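You operate a simulated robot arm through the tools that you are given. There is no shell and no other tool. Be economical: measure what you need, move in short steps, check, and stop when the job is done.

You run a simulated robot arm. Do the job below in one go: nothing can be reset, and whatever is moved stays where it is left.

## Task
For thin film: handwheel to 15, taper 20, speed 30, static bar on.

Only the result counts: the job must be done as asked and must still hold three seconds after the hand-in. Knocking over, shifting, dropping, spilling or breaking anything else fails it.

## Robot
A 6-joint arm with a two-finger parallel gripper on a trunk, on a base that drives. Base frame: it is fixed to the floor where the robot stands at the start and does not move with it; the origin is under the middle of the robot, x ahead of it, y to its left, z up. Units: mm, rad, N and s.
With the tool pointing down near the work surface it reaches from about 240 to 780 mm from the robot's upright axis, wherever it stands. Its first joint turns from -2.897 to 2.897 rad. Places, roughly: big red button [500, -2300, 1200]; black desk lever [600, -200, 1000]; blue desk button [400, -500, 900]; blue desk switch [400, 100, 900]; cabinet star knob [500, -2100, 1200]; desk direction switch [400, -300, 900]; desk handwheel [700, 0, 1100]; desk length dial [600, -300, 1000]; desk power switch [400, -100, 900]; desk shaft switch [400, -200, 900]; desk speed dial [600, -600, 1000]; desk taper dial [600, 200, 1000]; desk tension dial [600, -500, 1000]; green desk button [400, -600, 900]; red desk button [400, -600, 900]; red desk lever [600, 0, 1000]. Payload 3.43 kg.
The tool frame sits at the grasp point between the pads (the TCP): z along the fingers, y along the line on which they close. The tips reach 34 mm beyond it. Largest opening 128 mm; finger width 24, thickness 12; the body of the gripper, 48 by 130 mm, starts 96 mm behind the TCP.
Orientation is that of the tool frame in the base frame, as [roll, pitch, yaw] about the fixed x, y, z axes, in that order (R = Rz(yaw) Ry(pitch) Rx(roll)). With the fingers straight down and closing along the base's y, the tool's x points along the base's -x, its y along +y and its z along -z.

## Interface
- The arm moves only by the tool play_rows. Its argument "increments" is a list of rows, each a list of 3 entries, a list of its own where there are three numbers: the shift along the tool's x, y, z in units of 40 mm (1.0 is 40 mm), then the turn, a rotation vector about the tool's x, y, z in units of 8 degrees (1.0 is 8 degrees), then the closure, from 0 (fully open) to 1 (shut). In form: [[[dx, dy, dz], [ax, ay, az], claw], ...]. A call has 1 to 8 rows; each row shifts and turns the commanded pose from where the row before left it, along the tool's axes as they then stand. A call with a number of a shift or a turn outside -1 to 1 is refused whole. A row lasts 0.2 s, in which the tool goes at most 50 mm and 0.15 rad; a call with a longer step from one row to the next is refused whole, and so is a gripper value outside its range. A pose out of reach is approached as far as the arm can. The call stops where the force on the tool passes 40 N (or 10 N more than at its start, if that is more) or the arm is blocked; 0.2 s more then pass. The fingers move at their own pace (about 45 mm/s each) and stop on an object; they squeeze with about 32 N. The grip force told is the motor's: it shows also when the fingers shut on nothing. Time passes only in rows, and 0.2 s behind the last, so rows that do not move let the fingers close. It gives the time, the measured TCP pose, the force on the tool (base axes), the opening and the grip force at its end, in the units of the frame above (readings bear some noise), with the torque about the TCP (base axes, N m) and any sound that the robot's microphone picked up, and new pictures: "show" is both (left out), scene, wrist or none.
- Cameras (640 x 400 px; columns grow to the right, rows downward): "scene" is now at [10.6, 99.4, 1514.8]; the picture's right is [-0.60, -0.80, 0.00], its down [-0.52, 0.39, -0.76] and it looks along [0.61, -0.46, -0.65] (base axes); focal length 262 px, centre (320, 200). "wrist" rides on the gripper at [76, -11, -160] in the tool frame; the picture's right is [0.15, 0.99, 0.00], its down [-0.88, 0.13, -0.46] and it looks along [-0.45, 0.07, 0.89] (tool axes); focal length 234 px, centre (320, 200).
- roll_base(legs): drives the robot by 1 to 6 legs, each [ahead, turn to the left] in mm and rad, along the robot's own axes; the way and the turn of a leg run together, so that a leg with both is an arc; at most 1500 mm and 3.142 rad a leg. The arm and the cameras ride along, it lands a little off, and it stops where it bumps. It gives what a move gives, and a new picture of the scene camera.
- aim_head(pan, tilt): turns the head with the scene camera to pan (to the left, within 2.705 rad either way) and tilt (down, from -0.506 to 1.204), counted from straight ahead of the robot. It gives what a move gives, and a new picture of the scene camera.
- point_at(camera, pixels): for up to 12 pixels [column, row] of the newest picture of that camera ("zoom" is the newest enlarged one), the place [x, y, z] in the base frame of the surface seen there, good to about 2 mm. The clock stands still meanwhile.
- close_up(camera, box): a new picture of the part [left, top, right, bottom] of that camera's present view, enlarged. The clock stands still meanwhile.
- hand_in(): hands the job in; it is judged then, once.

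Go step by step. Measure first, check grasps and placings, and put right what went wrong. The budget is 80 turns and 260 pictures, counting those below and the enlarged ones. Unless the task says otherwise, let go and move clear before handing in, and close with one line.

The tools are called after "Request:" as name(argument=value, ...) on one line, values as JSON. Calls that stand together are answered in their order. play_rows: Moves the arm, as the interface text tells. Its arguments: {"type":"object","properties":{"increments":{"type":"array","items":{"type":"array"}},"show":{"type":"string","enum":["both","scene","wrist","none"]}},"required":["increments"]} The other tools are called the same way: roll_base (legs) drives the base; aim_head (pan, tilt) turns the head that bears the scene camera; point_at (camera, pixels) gives the place of the surface under pixels of a picture; close_up (camera, box) takes an enlarged picture of a part of a camera's view; hand_in () hands the job in.

At the start:

```text
t: 0.0
eef_pos: [369.4, 78.1, 1262.6]
tool_rot: [3.141, 0.002, -3.14]
ft_force: [0.9, 0.5, 0.2]
ft_torque: [0.02, 0.0, -0.01]
opening: 127.9
finger_force: 0.2
robot x, y, heading: [3.0, -7.4, 0.0]
head pan, tilt: [-0.646, 0.705]
```

scene: 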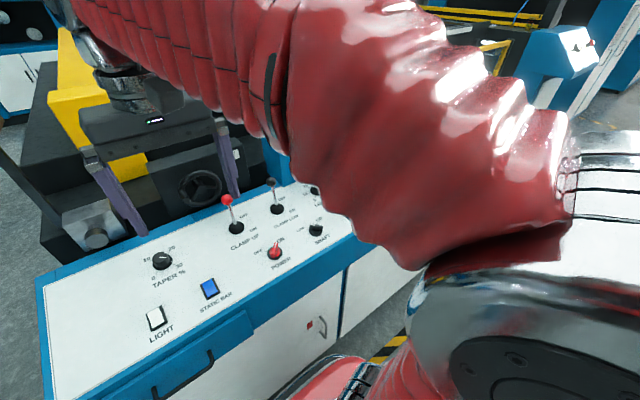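
wrist: 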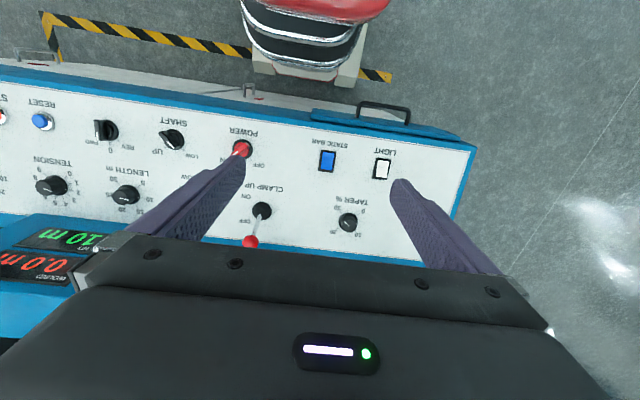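

The desk is visible with the taper dial at (162,260), static bar switch (209,288), and the handwheel at (200,187). I'll look closer at these first.

Request:
close_up(camera="scene", box=[40, 140, 340, 340])

Request:
close_up(camera="wrist", box=[0, 80, 480, 300])

Request:
point_at(camera="scene", pixels=[[162, 260], [209, 288], [200, 187], [209, 282], [207, 294], [228, 199], [277, 252], [180, 190], [220, 185], [200, 172], [200, 203]])

```text
2.00 times, centred on (190, 240) of scene
```

zoom: 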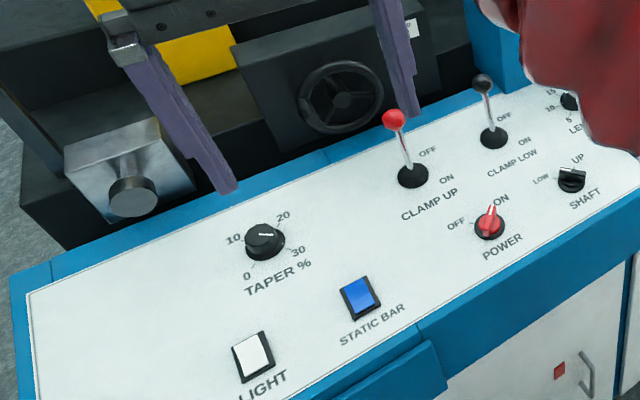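

```text
1.33 times, centred on (240, 190) of wrist
```

zoom: 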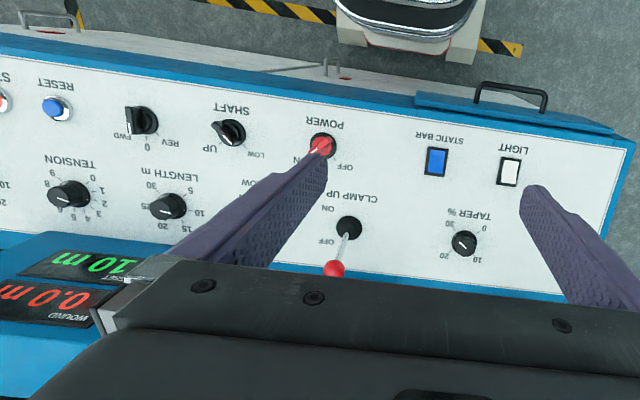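

```text
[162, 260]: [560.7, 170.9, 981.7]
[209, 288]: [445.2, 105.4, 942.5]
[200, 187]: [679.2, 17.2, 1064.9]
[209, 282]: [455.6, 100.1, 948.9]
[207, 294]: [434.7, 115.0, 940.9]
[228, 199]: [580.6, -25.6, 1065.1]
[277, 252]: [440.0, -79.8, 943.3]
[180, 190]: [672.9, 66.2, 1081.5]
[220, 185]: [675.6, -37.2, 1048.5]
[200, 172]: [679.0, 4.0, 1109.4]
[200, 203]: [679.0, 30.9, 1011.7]
```

The taper dial points near 15 or so, and no scale on the handwheel is visible yet. I'll aim the head straight at the handwheel.

Request:
aim_head(pan=-0.1, tilt=0.65)

```text
t: 1.0
eef_pos: [370.2, 77.9, 1263.0]
tool_rot: [3.14, 0.002, -3.14]
ft_force: [0.1, 0.3, 0.1]
ft_torque: [0.01, 0.02, 0.02]
opening: 128.0
finger_force: 0.0
robot x, y, heading: [1.0, -6.5, -0.002]
head pan, tilt: [-0.099, 0.649]
```

scene: 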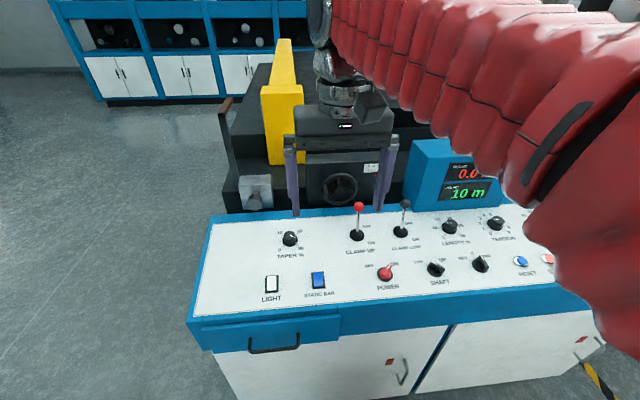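

Request:
close_up(camera="scene", box=[280, 130, 400, 205])

Request:
close_up(camera="scene", box=[250, 215, 410, 315])

Request:
close_up(camera="scene", box=[380, 130, 560, 280])

```text
5.33 times, centred on (340, 168) of scene
```

zoom: 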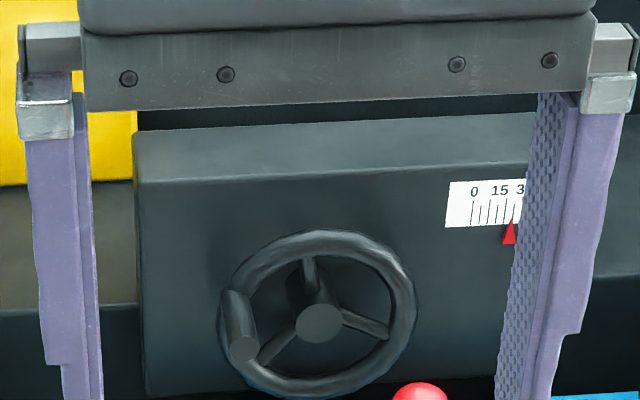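

```text
4.00 times, centred on (330, 265) of scene
```

zoom: 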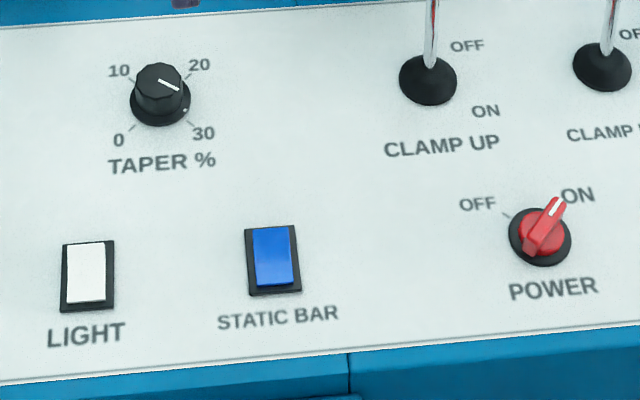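

```text
2.67 times, centred on (470, 205) of scene
```

zoom: 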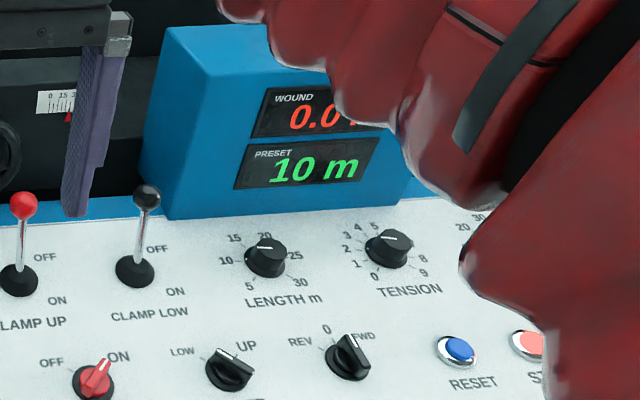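

The handwheel scale is a 0–15–30 strip with a red arrow around 25–30. Now I'll measure the dial and panel geometry.

Request:
point_at(camera="scene", pixels=[[289, 236], [300, 241], [270, 225], [310, 230], [330, 255], [240, 300], [318, 274], [318, 283], [330, 240], [230, 235]])

Request:
close_up(camera="scene", box=[270, 225, 310, 255])

Request:
close_up(camera="scene", box=[300, 262, 340, 292])

```text
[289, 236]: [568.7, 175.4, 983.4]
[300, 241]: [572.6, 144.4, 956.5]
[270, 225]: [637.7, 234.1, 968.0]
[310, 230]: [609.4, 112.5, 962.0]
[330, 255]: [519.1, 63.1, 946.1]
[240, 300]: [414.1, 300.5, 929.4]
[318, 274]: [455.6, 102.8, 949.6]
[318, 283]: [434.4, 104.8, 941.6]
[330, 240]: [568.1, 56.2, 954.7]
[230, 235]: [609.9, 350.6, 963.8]
```

```text
13.33 times, centred on (290, 240) of scene
```

zoom: 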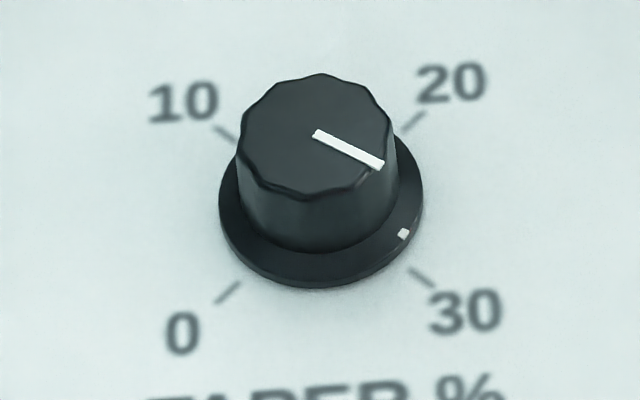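

```text
13.33 times, centred on (320, 277) of scene
```

zoom: 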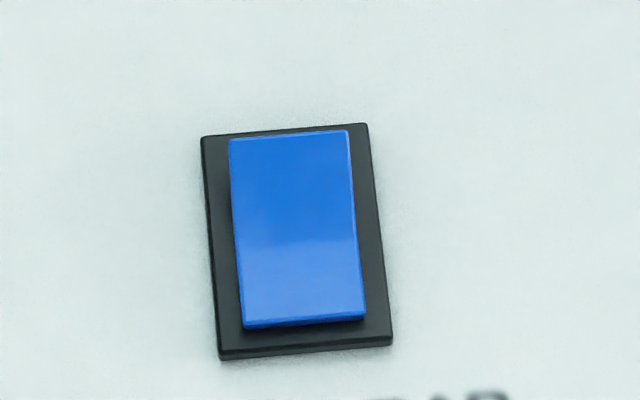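

The panel slopes at about 0.17 rad, and the taper dial (axis near [571,174], top z≈984) reads about 29. The static rocker's top end is raised. I'm moving above the taper dial and aligning with the panel normal.

Request:
play_rows(increments=[[[-0.66, 0.343, 0.67], [0, 0, 0], 0.3], [[-0.66, 0.343, 0.67], [0, 0, 0], 0.3], [[-0.66, 0.343, 0.67], [0, 0, 0], 0.4], [[-0.66, 0.343, 0.67], [0, 0, 0], 0.4], [[-0.66, 0.343, 0.67], [0, 0, 0], 0.4], [[-0.66, 0.343, 0.67], [0, 0, 0], 0.4], [[-0.66, 0.343, 0.67], [0, -0.6, 0], 0.4], [[0, 0, 0], [0, -0.62, 0], 0.4]])

```text
t: 2.8
eef_pos: [555.4, 176.3, 1074.7]
tool_rot: [-3.141, 0.173, -3.14]
ft_force: [-0.2, -0.2, 0.4]
ft_torque: [0.0, 0.01, -0.01]
opening: 76.8
finger_force: 0.2
robot x, y, heading: [-3.4, -5.7, -0.003]
head pan, tilt: [-0.099, 0.649]
```

scene: 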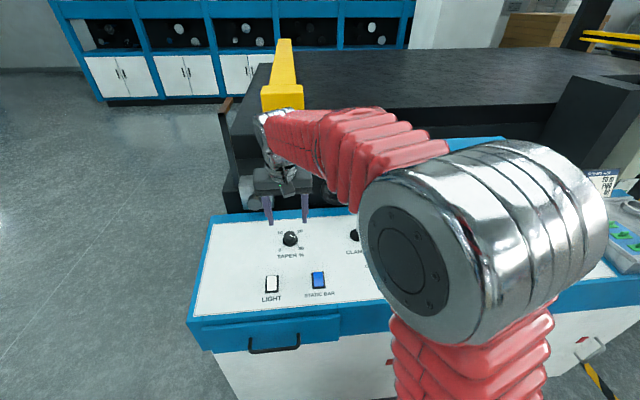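
wrist: 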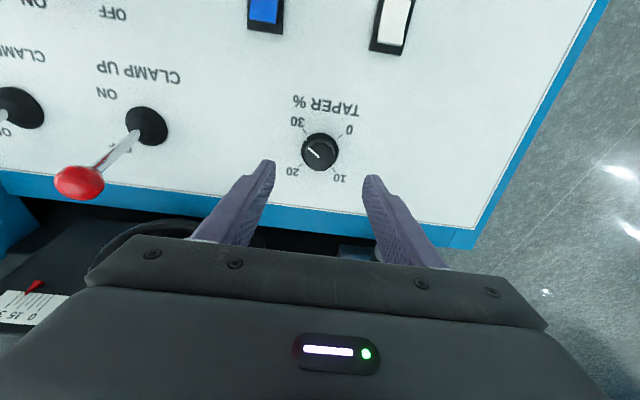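

The gripper is over the dial (wrist (320,150)). I'll measure the knob from here.

Request:
point_at(camera="wrist", pixels=[[320, 150], [313, 150], [328, 150], [320, 142], [340, 150], [300, 152], [290, 150], [321, 158], [265, 12], [265, 30]])

Request:
close_up(camera="wrist", box=[272, 90, 368, 190])

Request:
close_up(camera="wrist", box=[0, 270, 80, 330])

```text
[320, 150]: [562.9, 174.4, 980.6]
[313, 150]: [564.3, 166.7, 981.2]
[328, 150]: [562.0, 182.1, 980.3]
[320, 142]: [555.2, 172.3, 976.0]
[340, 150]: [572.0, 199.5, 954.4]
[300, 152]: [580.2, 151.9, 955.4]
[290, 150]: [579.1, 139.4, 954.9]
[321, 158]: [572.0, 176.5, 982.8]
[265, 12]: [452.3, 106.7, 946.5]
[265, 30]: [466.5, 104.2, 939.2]
```

```text
4.00 times, centred on (320, 140) of wrist
```

zoom: 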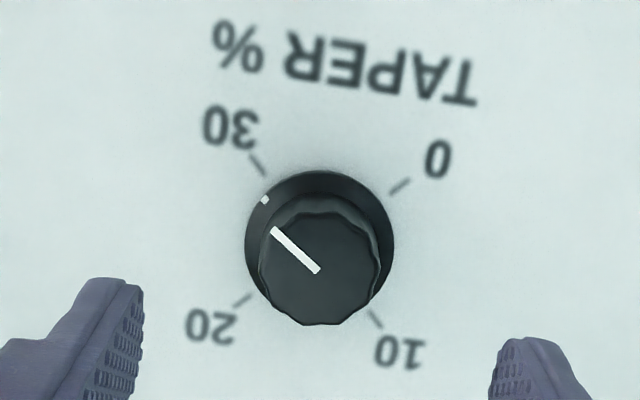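

```text
6.67 times, centred on (40, 300) of wrist
```

zoom: 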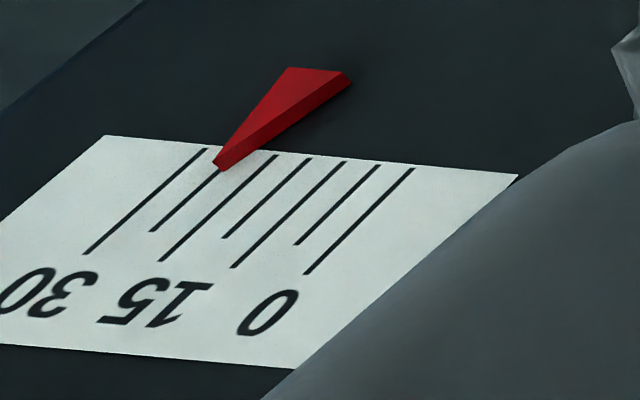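

The knob top centre is about [570,175,982], the value about 28.4 and the handwheel scale about 25 (5-unit ticks). I'll pre-rotate by +38° and descend around the knob.

Request:
play_rows(increments=[[[0, -0.02, 0.3], [0, 0, 1], 0.5], [[0, 0, 0.3], [0, 0, 1], 0.5], [[0, 0, 0.3], [0, 0, 1], 0.5], [[0, 0, 0.3], [0, 0, 1], 0.5], [[0, 0, 0.3], [0, 0, 0.7], 0.5], [[0, 0, 0.38], [0, 0, 0], 0.5]])

```text
t: 4.2
eef_pos: [568.0, 173.3, 1000.5]
tool_rot: [3.035, 0.134, 2.48]
ft_force: [0.4, 0.1, 0.1]
ft_torque: [0.01, -0.02, 0.02]
opening: 64.2
finger_force: 0.0
robot x, y, heading: [0.8, -5.9, 0.002]
head pan, tilt: [-0.099, 0.649]
```

scene: 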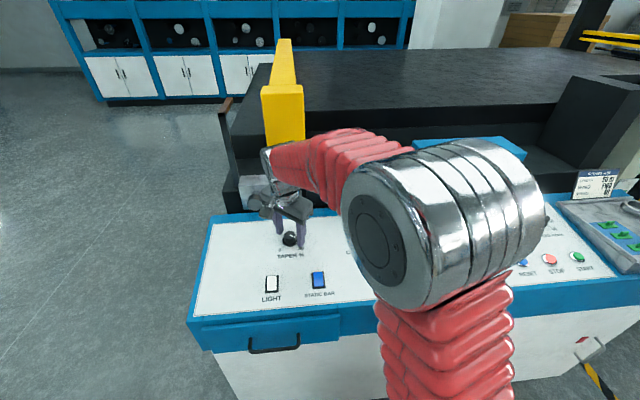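
wrist: 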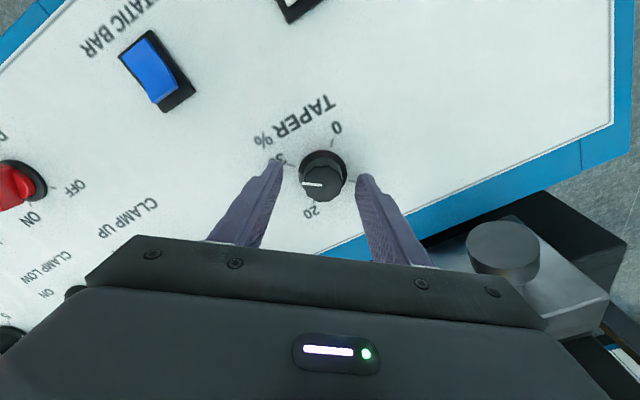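

The fingers straddle the knob. I'll close and start turning counter-clockwise.

Request:
play_rows(increments=[[[0, 0.03, 0], [0, 0, 0], 1], [[0, 0, 0], [0, 0, 0], 1], [[0, 0, 0], [0, 0, 0], 1], [[0, 0, 0], [0, 0, 0], 1], [[0, 0, 0], [0, 0, -1], 1], [[0, 0, 0], [0, 0, -1], 1], [[0, 0, 0], [0, 0, -1], 1]], show="wrist")

```text
t: 5.8
eef_pos: [566.7, 175.9, 1001.9]
tool_rot: [3.099, 0.166, 2.903]
ft_force: [4.4, 17.9, 1.9]
ft_torque: [0.01, 0.12, -0.01]
opening: 34.3
finger_force: 45.1
robot x, y, heading: [2.9, -9.5, -0.001]
head pan, tilt: [-0.099, 0.649]
```

wrist: 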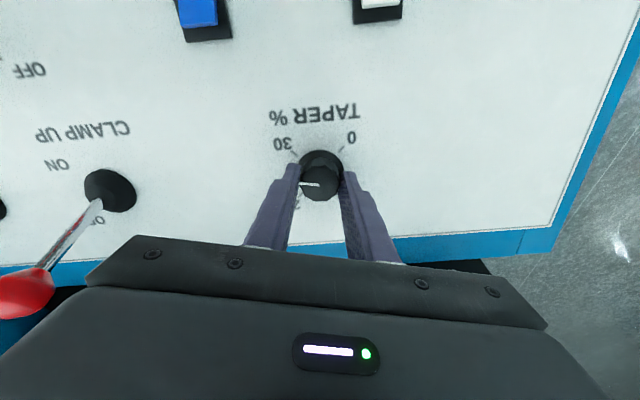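

The knob turns with the grip, with some side force in y. I'll shift about 1 mm and continue the remaining −51°.

Request:
play_rows(increments=[[[0, 0.03, 0], [0, 0, -1], 1], [[0, 0, 0], [0, 0, -1], 1], [[0, 0, 0], [0, 0, -1], 1], [[0, 0, 0], [0, 0, -1], 1], [[0, 0, 0], [0, 0, -1], 1], [[0, 0, 0], [0, 0, -1], 1], [[0, 0, 0], [0, 0, -0.4], 1]], show="wrist")

Request:
close_up(camera="wrist", box=[270, 110, 370, 210])

```text
t: 7.4
eef_pos: [567.6, 174.8, 1001.3]
tool_rot: [-3.037, 0.135, -2.476]
ft_force: [-3.6, 2.8, 4.0]
ft_torque: [-0.96, 0.69, -0.19]
opening: 34.4
finger_force: 45.0
robot x, y, heading: [-0.6, -8.5, 0.0]
head pan, tilt: [-0.099, 0.649]
```

wrist: 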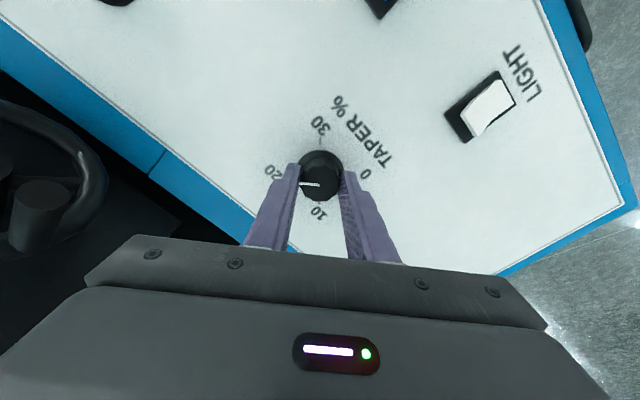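

```text
4.00 times, centred on (320, 160) of wrist
```

zoom: 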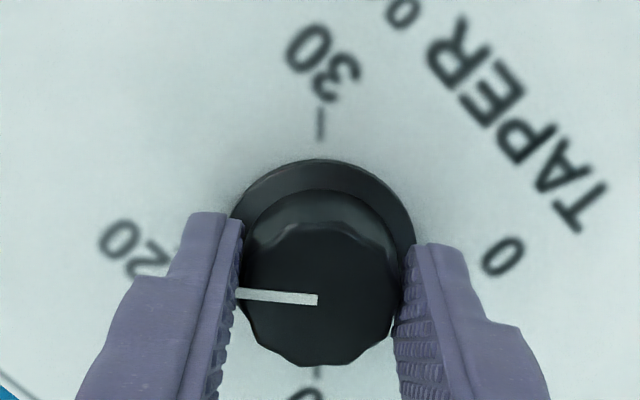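

The pointer appears near the 20 mark. I'll release, back off and check.

Request:
play_rows(increments=[[[0, 0, 0], [0, 0, 0], 0.5], [[0, 0, 0], [0, 0, 0], 0.5], [[0, 0, 0], [0, 0, 0], 0.5], [[0, 0, -0.8], [0, 0, 0], 0.5], [[0, 0, -0.8], [0, 0, 0], 0.5], [[0, 0, -0.8], [0, 0, 0], 0.5]], show="wrist")

Request:
close_up(camera="wrist", box=[272, 90, 368, 190])

Request:
close_up(camera="scene", box=[270, 225, 310, 255])

```text
t: 8.8
eef_pos: [552.1, 176.4, 1097.5]
tool_rot: [-3.037, 0.134, -2.476]
ft_force: [0.8, -0.6, -0.3]
ft_torque: [0.0, 0.0, 0.01]
opening: 63.9
finger_force: 0.0
robot x, y, heading: [-0.2, -9.5, -0.001]
head pan, tilt: [-0.099, 0.649]
```

wrist: 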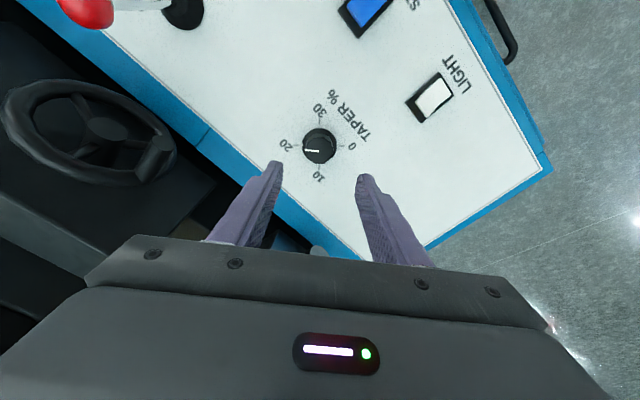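

```text
4.00 times, centred on (320, 140) of wrist
```

zoom: 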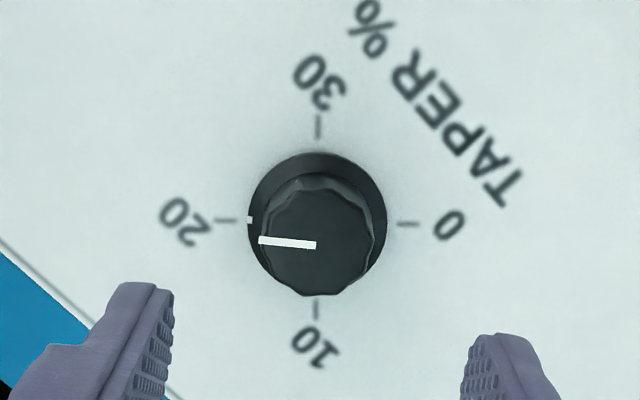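

```text
13.33 times, centred on (290, 240) of scene
```

zoom: 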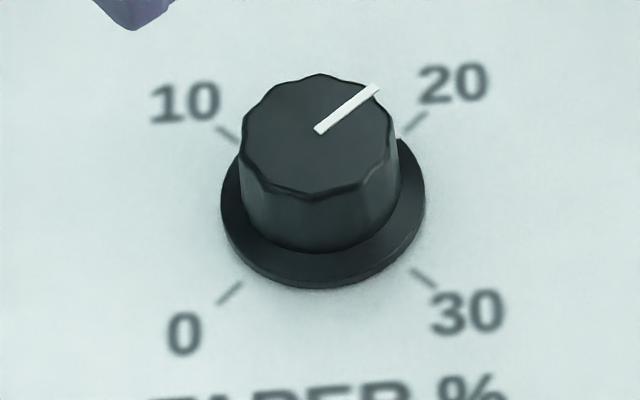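

The pointer seems slightly past 20 (about 20.4). I'll take a tighter close-up to measure it.

Request:
close_up(camera="wrist", box=[288, 125, 352, 165])

Request:
close_up(camera="wrist", box=[330, 0, 450, 75])

```text
10.00 times, centred on (320, 145) of wrist
```

zoom: 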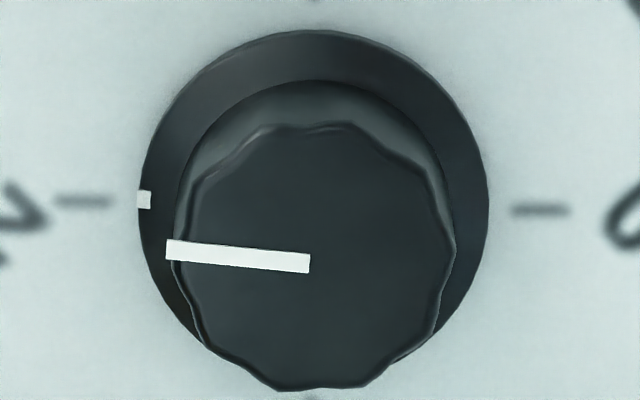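

```text
5.33 times, centred on (390, 38) of wrist
```

zoom: 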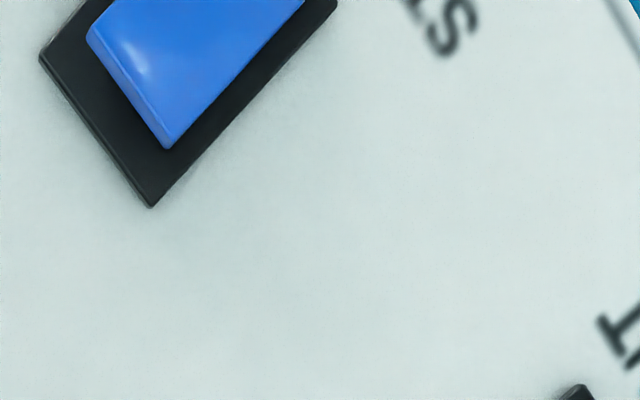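

The pointer is 4° past 20 towards 30 (20.45). I'll make a small correction of −4°.

Request:
play_rows(increments=[[[0, 0, 0.8], [0, 0, 0], 0.5], [[0, 0, 0.8], [0, 0, 0], 0.5], [[0, 0, 0.8], [0, 0, 0], 0.5], [[0, 0, 0], [0, 0, 0], 1], [[0, 0, 0], [0, 0, 0], 1], [[0, 0, 0], [0, 0, 0], 1], [[0, 0, 0], [0, 0, -0.5], 1], [[0, 0, 0], [0, 0, 0], 1]], show="none")

Request:
play_rows(increments=[[[0, 0, 0], [0, 0, 0], 0.5], [[0, 0, 0], [0, 0, 0], 0.5], [[0, 0, 0], [0, 0, 0], 0.5], [[0, 0, -0.8], [0, 0, 0], 0.5], [[0, 0, -0.8], [0, 0, 0], 0.5], [[0, 0, -0.8], [0, 0, 0], 0.5]], show="wrist")

Request:
close_up(camera="wrist", box=[288, 125, 352, 165])

```text
t: 10.6
eef_pos: [569.3, 175.3, 1001.8]
tool_rot: [-3.028, 0.13, -2.403]
ft_force: [2.1, -1.5, 2.8]
ft_torque: [-0.85, 0.21, -0.16]
opening: 34.1
finger_force: 44.4
robot x, y, heading: [1.8, -4.7, 0.0]
head pan, tilt: [-0.099, 0.649]
```

```text
t: 12.0
eef_pos: [552.4, 175.7, 1096.2]
tool_rot: [-3.026, 0.128, -2.407]
ft_force: [0.7, 0.9, -1.0]
ft_torque: [0.0, 0.03, 0.01]
opening: 63.9
finger_force: 0.0
robot x, y, heading: [-2.8, -11.5, -0.003]
head pan, tilt: [-0.099, 0.649]
```

wrist: 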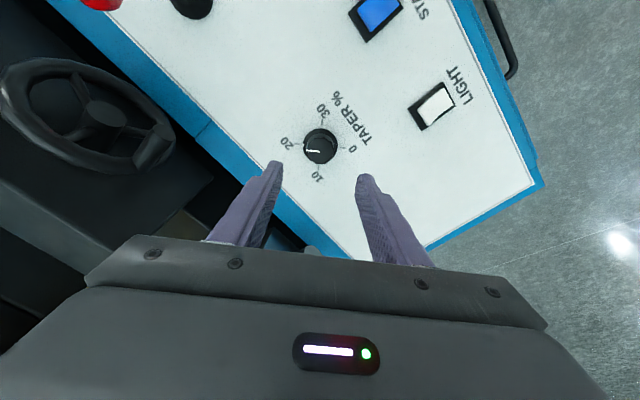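

```text
10.00 times, centred on (320, 145) of wrist
```

zoom: 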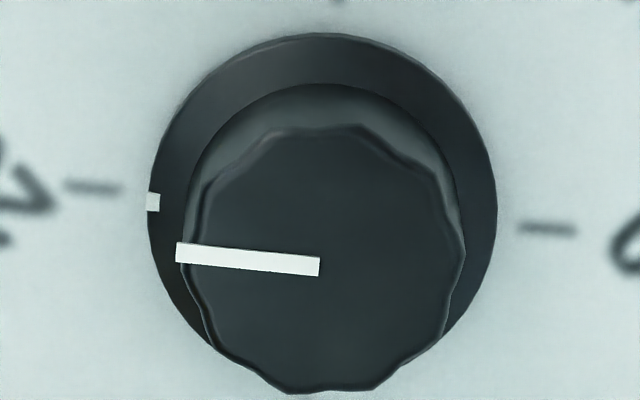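

Taper is now at 20.0. Next is the static bar rocker, so I'll measure its ends from the scene camera.

Request:
aim_head(pan=-0.1, tilt=0.65)

Request:
point_at(camera="scene", pixels=[[317.5, 272.5], [318, 275], [318.2, 279], [318.5, 283], [318.8, 285.8], [271, 277], [271.5, 284], [271.5, 289], [335, 278]])

```text
t: 12.6
eef_pos: [553.0, 175.9, 1096.4]
tool_rot: [-3.026, 0.127, -2.404]
ft_force: [-0.8, 0.2, 0.2]
ft_torque: [-0.01, 0.02, -0.02]
opening: 63.9
finger_force: 0.0
robot x, y, heading: [-0.5, -5.0, 0.004]
head pan, tilt: [-0.099, 0.649]
```

scene: 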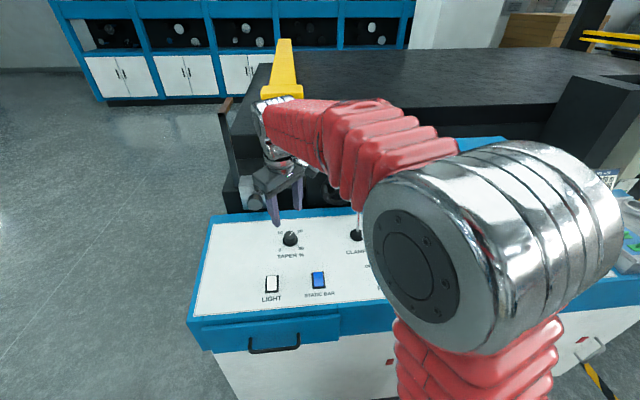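

```text
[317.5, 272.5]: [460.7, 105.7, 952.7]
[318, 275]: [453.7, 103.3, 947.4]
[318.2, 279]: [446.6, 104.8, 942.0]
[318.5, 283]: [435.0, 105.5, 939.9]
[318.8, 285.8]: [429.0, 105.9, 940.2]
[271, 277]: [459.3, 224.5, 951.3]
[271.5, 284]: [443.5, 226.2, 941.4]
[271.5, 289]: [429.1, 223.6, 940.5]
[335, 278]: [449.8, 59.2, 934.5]
```

The rocker's upper half is raised about 15 mm at x≈461, so pressing the upper end switches it over. I'll go above it with closed fingers.

Request:
play_rows(increments=[[[0, 0, 0], [0, 0, 1.0], 1], [[0, 0, 0], [0, 0, 1.0], 1], [[0, 0, 0], [0, 0, 1.0], 1], [[0, 0, 0], [0, 0, 1.0], 1], [[0, 0, 0], [0, 0, 1.0], 1], [[0.963, -0.59, 0.343], [0, 0, 0.2], 1], [[0.963, -0.59, 0.343], [0, 0, 0], 1], [[0.963, -0.59, 0.343], [0, 0, 0], 1]])

```text
t: 14.4
eef_pos: [444.3, 101.2, 1035.5]
tool_rot: [3.139, 0.171, -3.141]
ft_force: [0.4, -0.4, 0.3]
ft_torque: [0.01, 0.02, -0.01]
opening: 0.0
finger_force: 32.2
robot x, y, heading: [-2.1, -5.1, 0.003]
head pan, tilt: [-0.099, 0.649]
```

scene: 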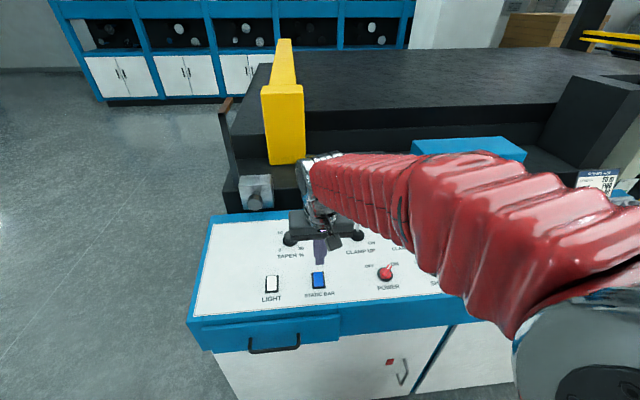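
wrist: 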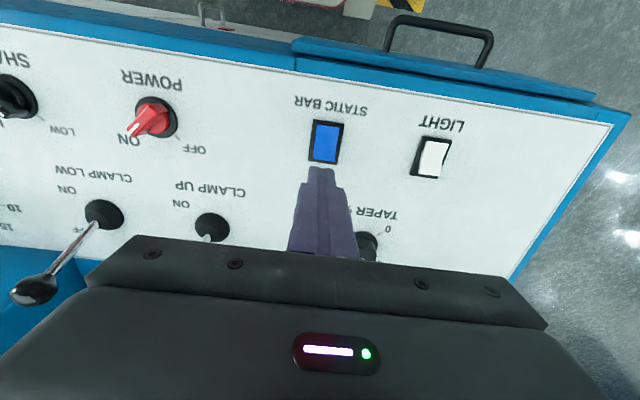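

I'm positioned, so now I'll press down slowly.

Request:
play_rows(increments=[[[0, 0.07, 0.5], [0, 0, 0], 1], [[0, 0, 0.4], [0, 0, 0], 1], [[0, 0, 0.2], [0, 0, 0], 1], [[0, 0, 0.15], [0, 0, 0], 1], [[0, 0, 0.12], [0, 0, 0], 1], [[0, 0, 0.1], [0, 0, 0], 1]], show="wrist")

Request:
play_rows(increments=[[[0, 0, -0.5], [0, 0, 0], 1], [[0, 0, -0.8], [0, 0, 0], 1], [[0, 0, -0.8], [0, 0, 0], 1]], show="both")

Request:
close_up(camera="wrist", box=[270, 80, 470, 200])

Request:
close_up(camera="scene", box=[250, 262, 340, 307])

Request:
point_at(camera="scene", pixels=[[317.5, 272.5], [318, 275], [318.2, 279], [318.5, 283], [318.8, 285.8]])

```text
t: 15.8
eef_pos: [455.3, 106.5, 979.3]
tool_rot: [3.139, 0.173, -3.14]
ft_force: [-9.6, -0.9, 20.7]
ft_torque: [-0.11, 0.12, 0.1]
opening: 0.2
finger_force: 32.2
robot x, y, heading: [-0.1, -8.6, -0.005]
head pan, tilt: [-0.099, 0.649]
```

wrist: 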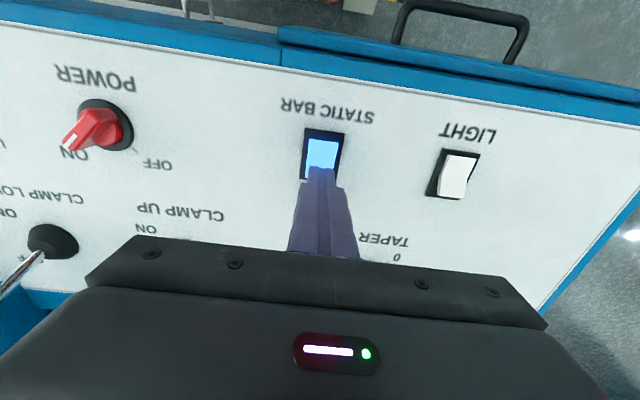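

```text
t: 16.6
eef_pos: [439.9, 105.3, 1061.3]
tool_rot: [3.139, 0.171, -3.139]
ft_force: [0.6, -0.5, -0.1]
ft_torque: [0.01, 0.0, -0.01]
opening: 0.0
finger_force: 32.1
robot x, y, heading: [0.9, -8.5, 0.001]
head pan, tilt: [-0.099, 0.649]
```

scene: 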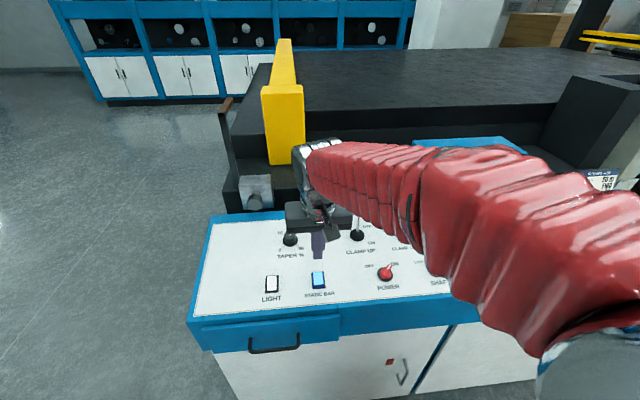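
wrist: 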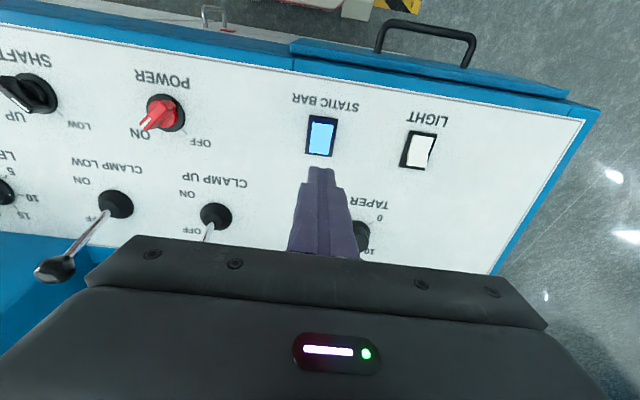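

```text
3.20 times, centred on (370, 140) of wrist
```

zoom: 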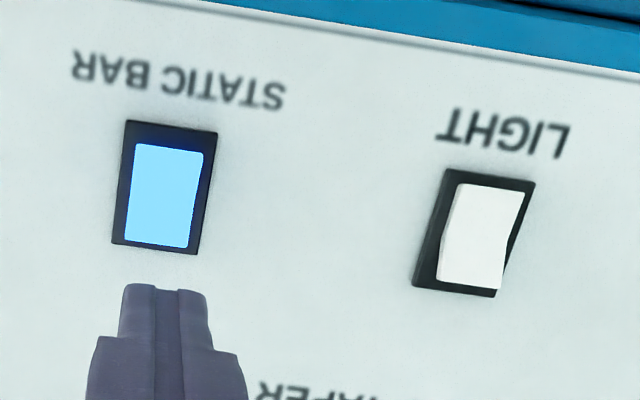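

```text
7.11 times, centred on (295, 284) of scene
```

zoom: 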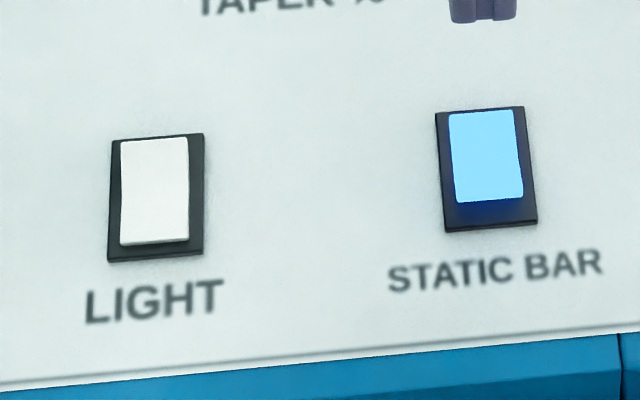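

```text
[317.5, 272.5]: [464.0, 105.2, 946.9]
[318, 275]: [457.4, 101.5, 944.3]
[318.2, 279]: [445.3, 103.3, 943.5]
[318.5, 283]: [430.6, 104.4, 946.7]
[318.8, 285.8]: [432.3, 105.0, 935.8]
```

The static bar rocker is now lit, so it is on. Next I'll swing the arm right and up to get a clear view of the handwheel.

Request:
play_rows(increments=[[[0, -0.6, -0.8], [0, 0, 0], 1], [[0.02, -0.8, -0.61], [0, 0, 0], 1], [[0.02, -0.8, -0.61], [0, 0, 0], 1], [[0.02, -0.8, -0.61], [0, 0, 0], 1], [[0.02, -0.8, -0.61], [0, 0, 0], 1], [[0.02, -0.8, -0.61], [0, 0, 0], 1], [[0.02, -0.8, -0.61], [0, 0, 0], 1], [[0.02, -0.8, -0.61], [0, 0, 0], 1]])

Request:
close_up(camera="scene", box=[280, 130, 400, 205])

Request:
point_at(camera="zoom", pixels=[[318, 323], [243, 347], [232, 300], [320, 235], [410, 310], [320, 390], [180, 260], [450, 300], [480, 215], [380, 140], [420, 390], [340, 172]])

```text
t: 18.4
eef_pos: [402.1, -143.3, 1258.8]
tool_rot: [-3.141, 0.17, -3.141]
ft_force: [0.8, -0.6, -0.2]
ft_torque: [0.0, -0.04, -0.02]
opening: 0.3
finger_force: 32.0
robot x, y, heading: [0.3, -9.1, -0.001]
head pan, tilt: [-0.099, 0.649]
```

scene: 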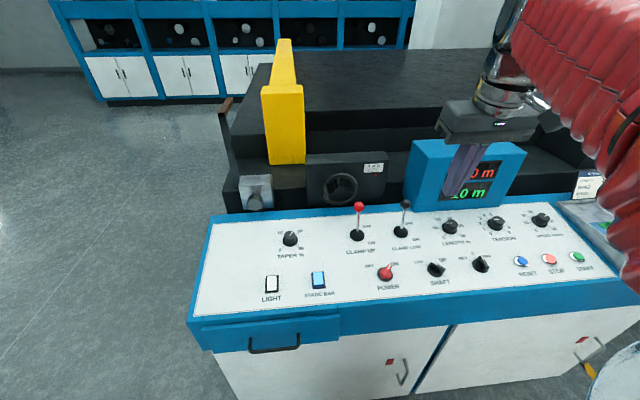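
wrist: 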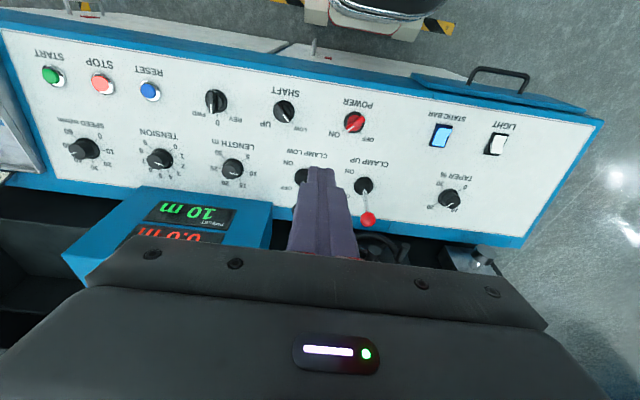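

```text
5.33 times, centred on (340, 168) of scene
```

zoom: 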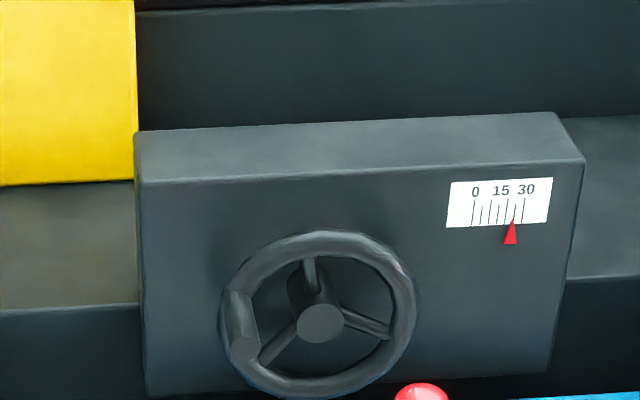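

```text
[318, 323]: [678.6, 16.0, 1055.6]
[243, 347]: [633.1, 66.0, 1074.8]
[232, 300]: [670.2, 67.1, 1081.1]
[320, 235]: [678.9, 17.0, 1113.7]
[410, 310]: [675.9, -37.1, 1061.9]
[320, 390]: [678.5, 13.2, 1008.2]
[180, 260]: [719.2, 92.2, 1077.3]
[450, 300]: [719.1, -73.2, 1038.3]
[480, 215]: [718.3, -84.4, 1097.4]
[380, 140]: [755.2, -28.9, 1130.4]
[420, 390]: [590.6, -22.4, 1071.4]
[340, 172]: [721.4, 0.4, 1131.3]
```

Clear view now: wheel centre ≈[678,15,1060], and the crank handle runs along x from 633 to 670 at y≈66, z≈1077. The scale arrow is at 25. I'll go above the handle, fingers down.

Request:
play_rows(increments=[[[-0.664, 0.656, 0.397], [0, 0, 0], 0.5], [[-0.664, 0.656, 0.397], [0, 0, 0], 0.5], [[-0.664, 0.656, 0.397], [0, 0, 0], 0.5], [[-0.664, 0.656, 0.397], [0, 0, 0], 0.5], [[-0.664, 0.656, 0.397], [0, 0, 0], 0.5], [[-0.664, 0.656, 0.397], [0, 0, 0], 0.5], [[-0.664, 0.656, 0.397], [0, 0, 0], 0.5], [[-0.664, 0.656, 0.397], [0, 0, 0], 0.5]])

Request:
close_up(camera="wrist", box=[200, 50, 440, 250])

```text
t: 20.2
eef_pos: [632.4, 68.0, 1170.9]
tool_rot: [3.14, 0.171, -3.139]
ft_force: [-1.1, -0.3, 1.7]
ft_torque: [-0.01, 0.0, 0.01]
opening: 64.0
finger_force: 0.0
robot x, y, heading: [1.2, -5.3, 0.001]
head pan, tilt: [-0.099, 0.649]
```

scene: 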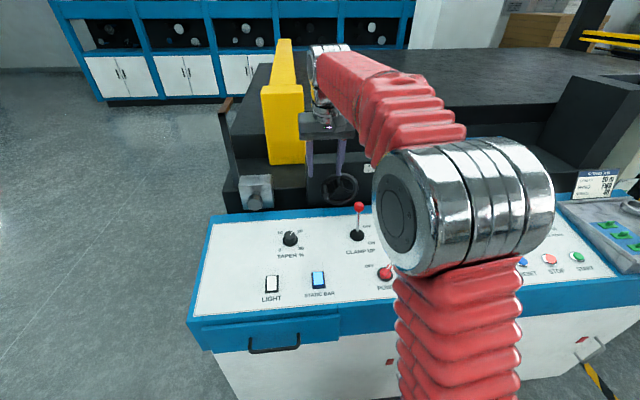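
wrist: 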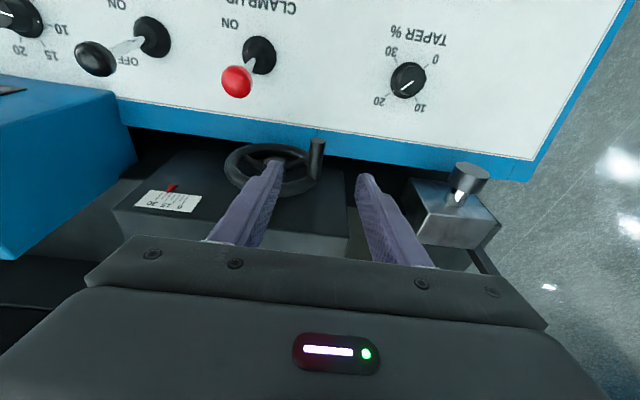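

```text
2.00 times, centred on (320, 150) of wrist
```

zoom: 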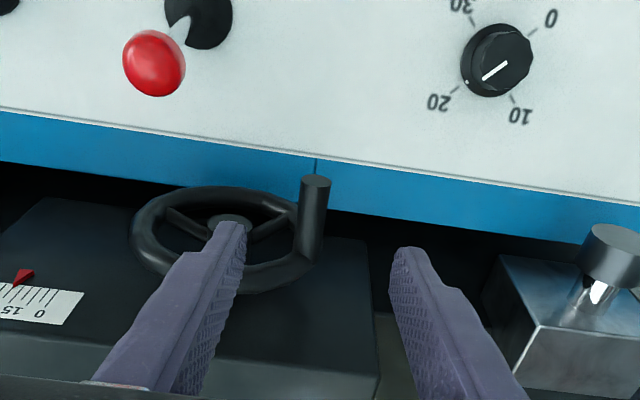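

The fingers straddle the handle line. I'll verify the handle's position from this view.

Request:
point_at(camera="wrist", pixels=[[317, 141], [316, 150], [316, 160], [314, 170], [310, 160], [320, 160]])

```text
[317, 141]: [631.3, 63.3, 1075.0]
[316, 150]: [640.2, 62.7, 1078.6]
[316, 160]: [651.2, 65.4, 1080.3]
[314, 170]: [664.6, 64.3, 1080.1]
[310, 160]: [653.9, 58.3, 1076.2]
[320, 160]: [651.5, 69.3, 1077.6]
```

The handle axis is at y≈64.5, z≈1071. I'll descend 88 mm and close.

Request:
play_rows(increments=[[[0, -0.06, 0.8], [0, 0, 0], 0.5], [[0, 0, 0.8], [0, 0, 0], 0.5], [[0, 0, 0.6], [0, 0, 0], 0.5], [[0, 0, 0], [0, 0, 0], 1], [[0, 0, 0], [0, 0, 0], 1], [[0, 0, 0], [0, 0, 0], 1], [[0, 0, 0], [0, 0, 0], 1]])

Request:
close_up(camera="wrist", box=[80, 100, 400, 280])

```text
t: 21.8
eef_pos: [646.7, 64.3, 1082.9]
tool_rot: [-3.141, 0.17, -3.141]
ft_force: [0.0, -14.8, -4.6]
ft_torque: [-0.19, -0.45, 0.24]
opening: 16.6
finger_force: 37.3
robot x, y, heading: [1.8, -7.7, -0.002]
head pan, tilt: [-0.099, 0.649]
```

scene: 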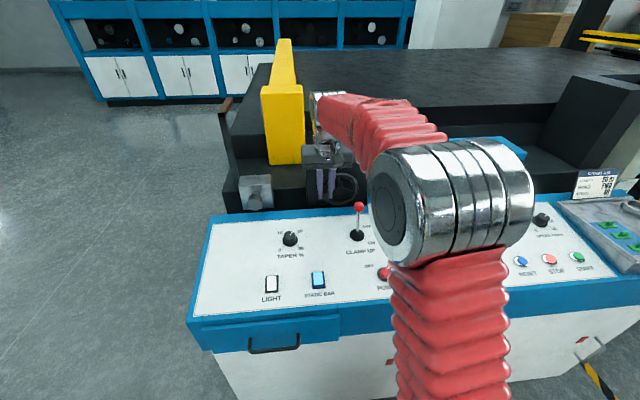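
wrist: 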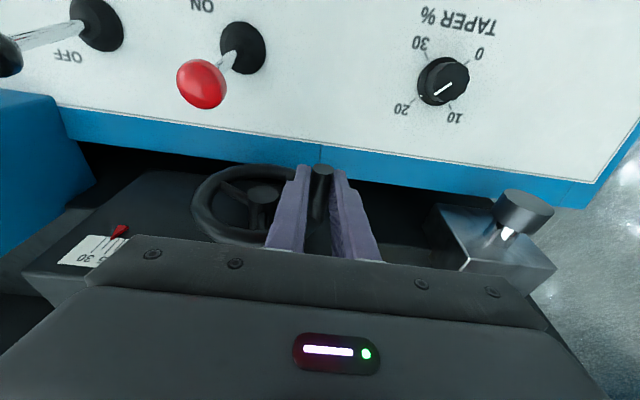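

```text
2.00 times, centred on (240, 190) of wrist
```

zoom: 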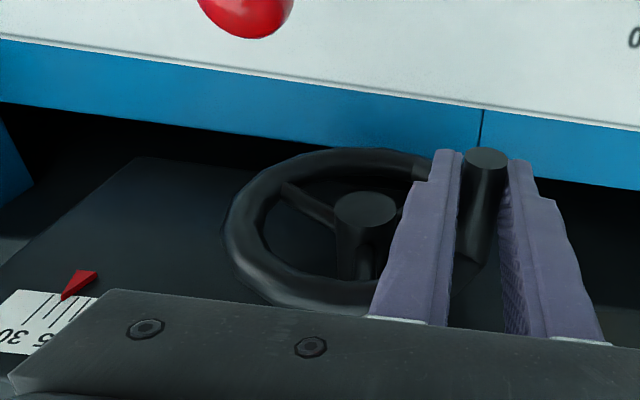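

The handle is gripped (16.6 mm). I'll turn it about 30° counter-clockwise (handle downwards) and watch the arrow.

Request:
play_rows(increments=[[[0.037, 0, 0.217], [0, 0, 0], 1], [[0.037, -0.01, 0.217], [0, 0, 0], 1], [[0.037, -0.048, 0.213], [0, 0, 0], 1], [[0, 0, 0], [0, 0, 0], 1]], show="wrist")

Request:
close_up(camera="wrist", box=[60, 140, 380, 280])

```text
t: 22.8
eef_pos: [648.1, 67.7, 1056.5]
tool_rot: [3.138, 0.173, -3.139]
ft_force: [-6.0, 32.4, 1.3]
ft_torque: [0.09, -0.57, -0.04]
opening: 16.7
finger_force: 45.2
robot x, y, heading: [-2.1, -7.3, 0.0]
head pan, tilt: [-0.099, 0.649]
```

wrist: 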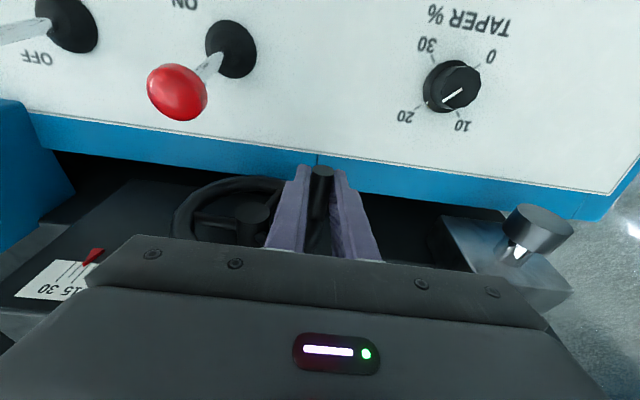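

```text
2.00 times, centred on (220, 210) of wrist
```

zoom: 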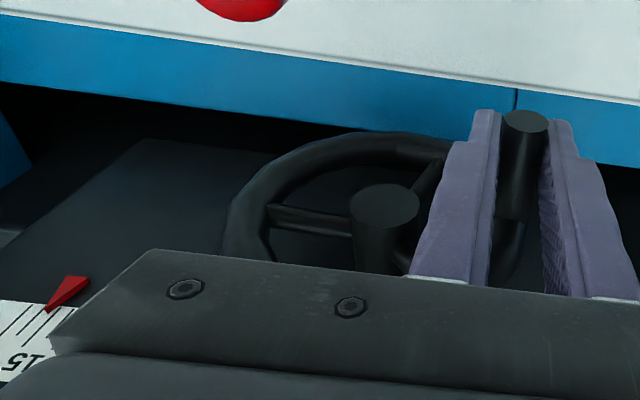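

The handle lies slightly more to +y than my circle (32 N), so the centre is nearer z≈1053. I'll check the arrow.

Request:
close_up(camera="wrist", box=[0, 235, 120, 310])

Request:
close_up(camera="scene", box=[290, 140, 410, 215])

```text
5.33 times, centred on (60, 272) of wrist
```

zoom: 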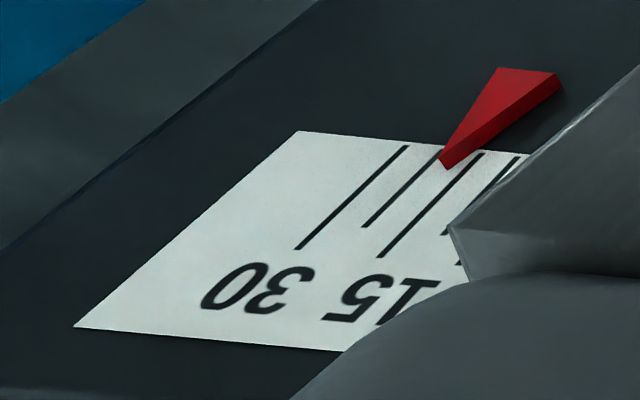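

```text
5.33 times, centred on (350, 178) of scene
```

zoom: 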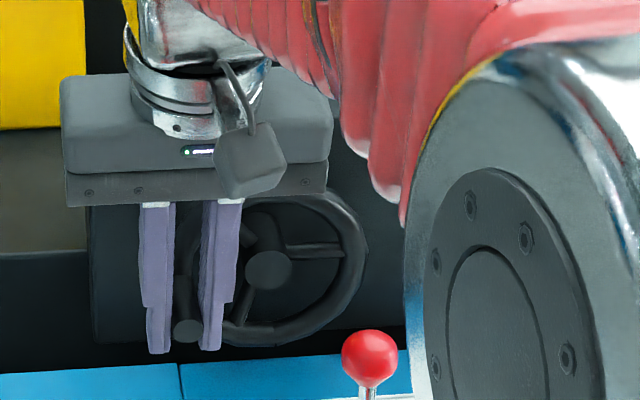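

The arrow moved down about 3 units for 30°, so counter-clockwise is the right direction. I'll continue on a corrected arc to about −50°.

Request:
play_rows(increments=[[[0.043, 0.065, 0.246], [0, 0, 0], 1], [[0.05, -0.152, 0.293], [0, 0, 0], 1], [[0.042, -0.225, 0.241], [0, 0, 0], 1], [[0, 0, 0], [0, 0, 0], 1]], show="wrist")

Request:
close_up(camera="wrist", box=[0, 200, 160, 300])

Request:
close_up(camera="scene", box=[290, 140, 410, 215])

```text
t: 23.8
eef_pos: [648.1, 51.2, 1024.0]
tool_rot: [-3.141, 0.167, -3.141]
ft_force: [-2.9, 21.0, -22.0]
ft_torque: [0.19, -0.73, 0.14]
opening: 16.6
finger_force: 44.8
robot x, y, heading: [-1.5, -6.8, -0.0]
head pan, tilt: [-0.099, 0.649]
```

wrist: 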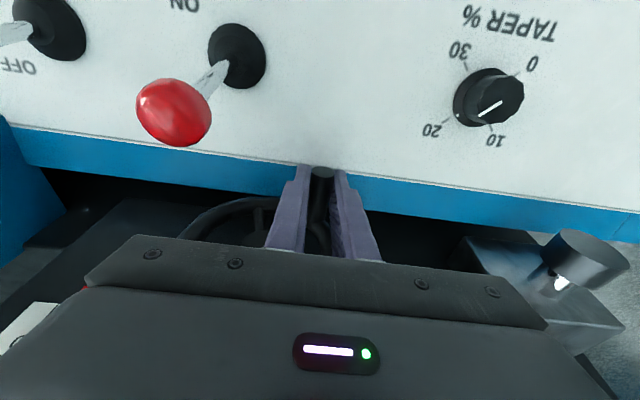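

```text
4.00 times, centred on (80, 250) of wrist
```

zoom: 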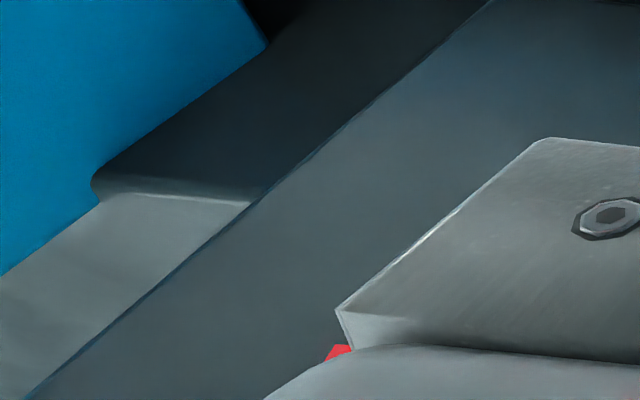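

```text
5.33 times, centred on (350, 178) of scene
```

zoom: 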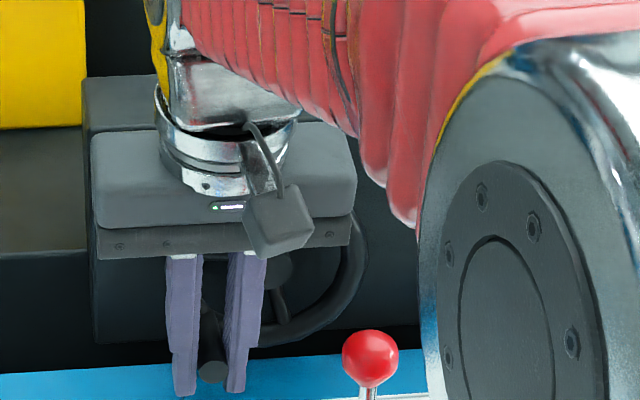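

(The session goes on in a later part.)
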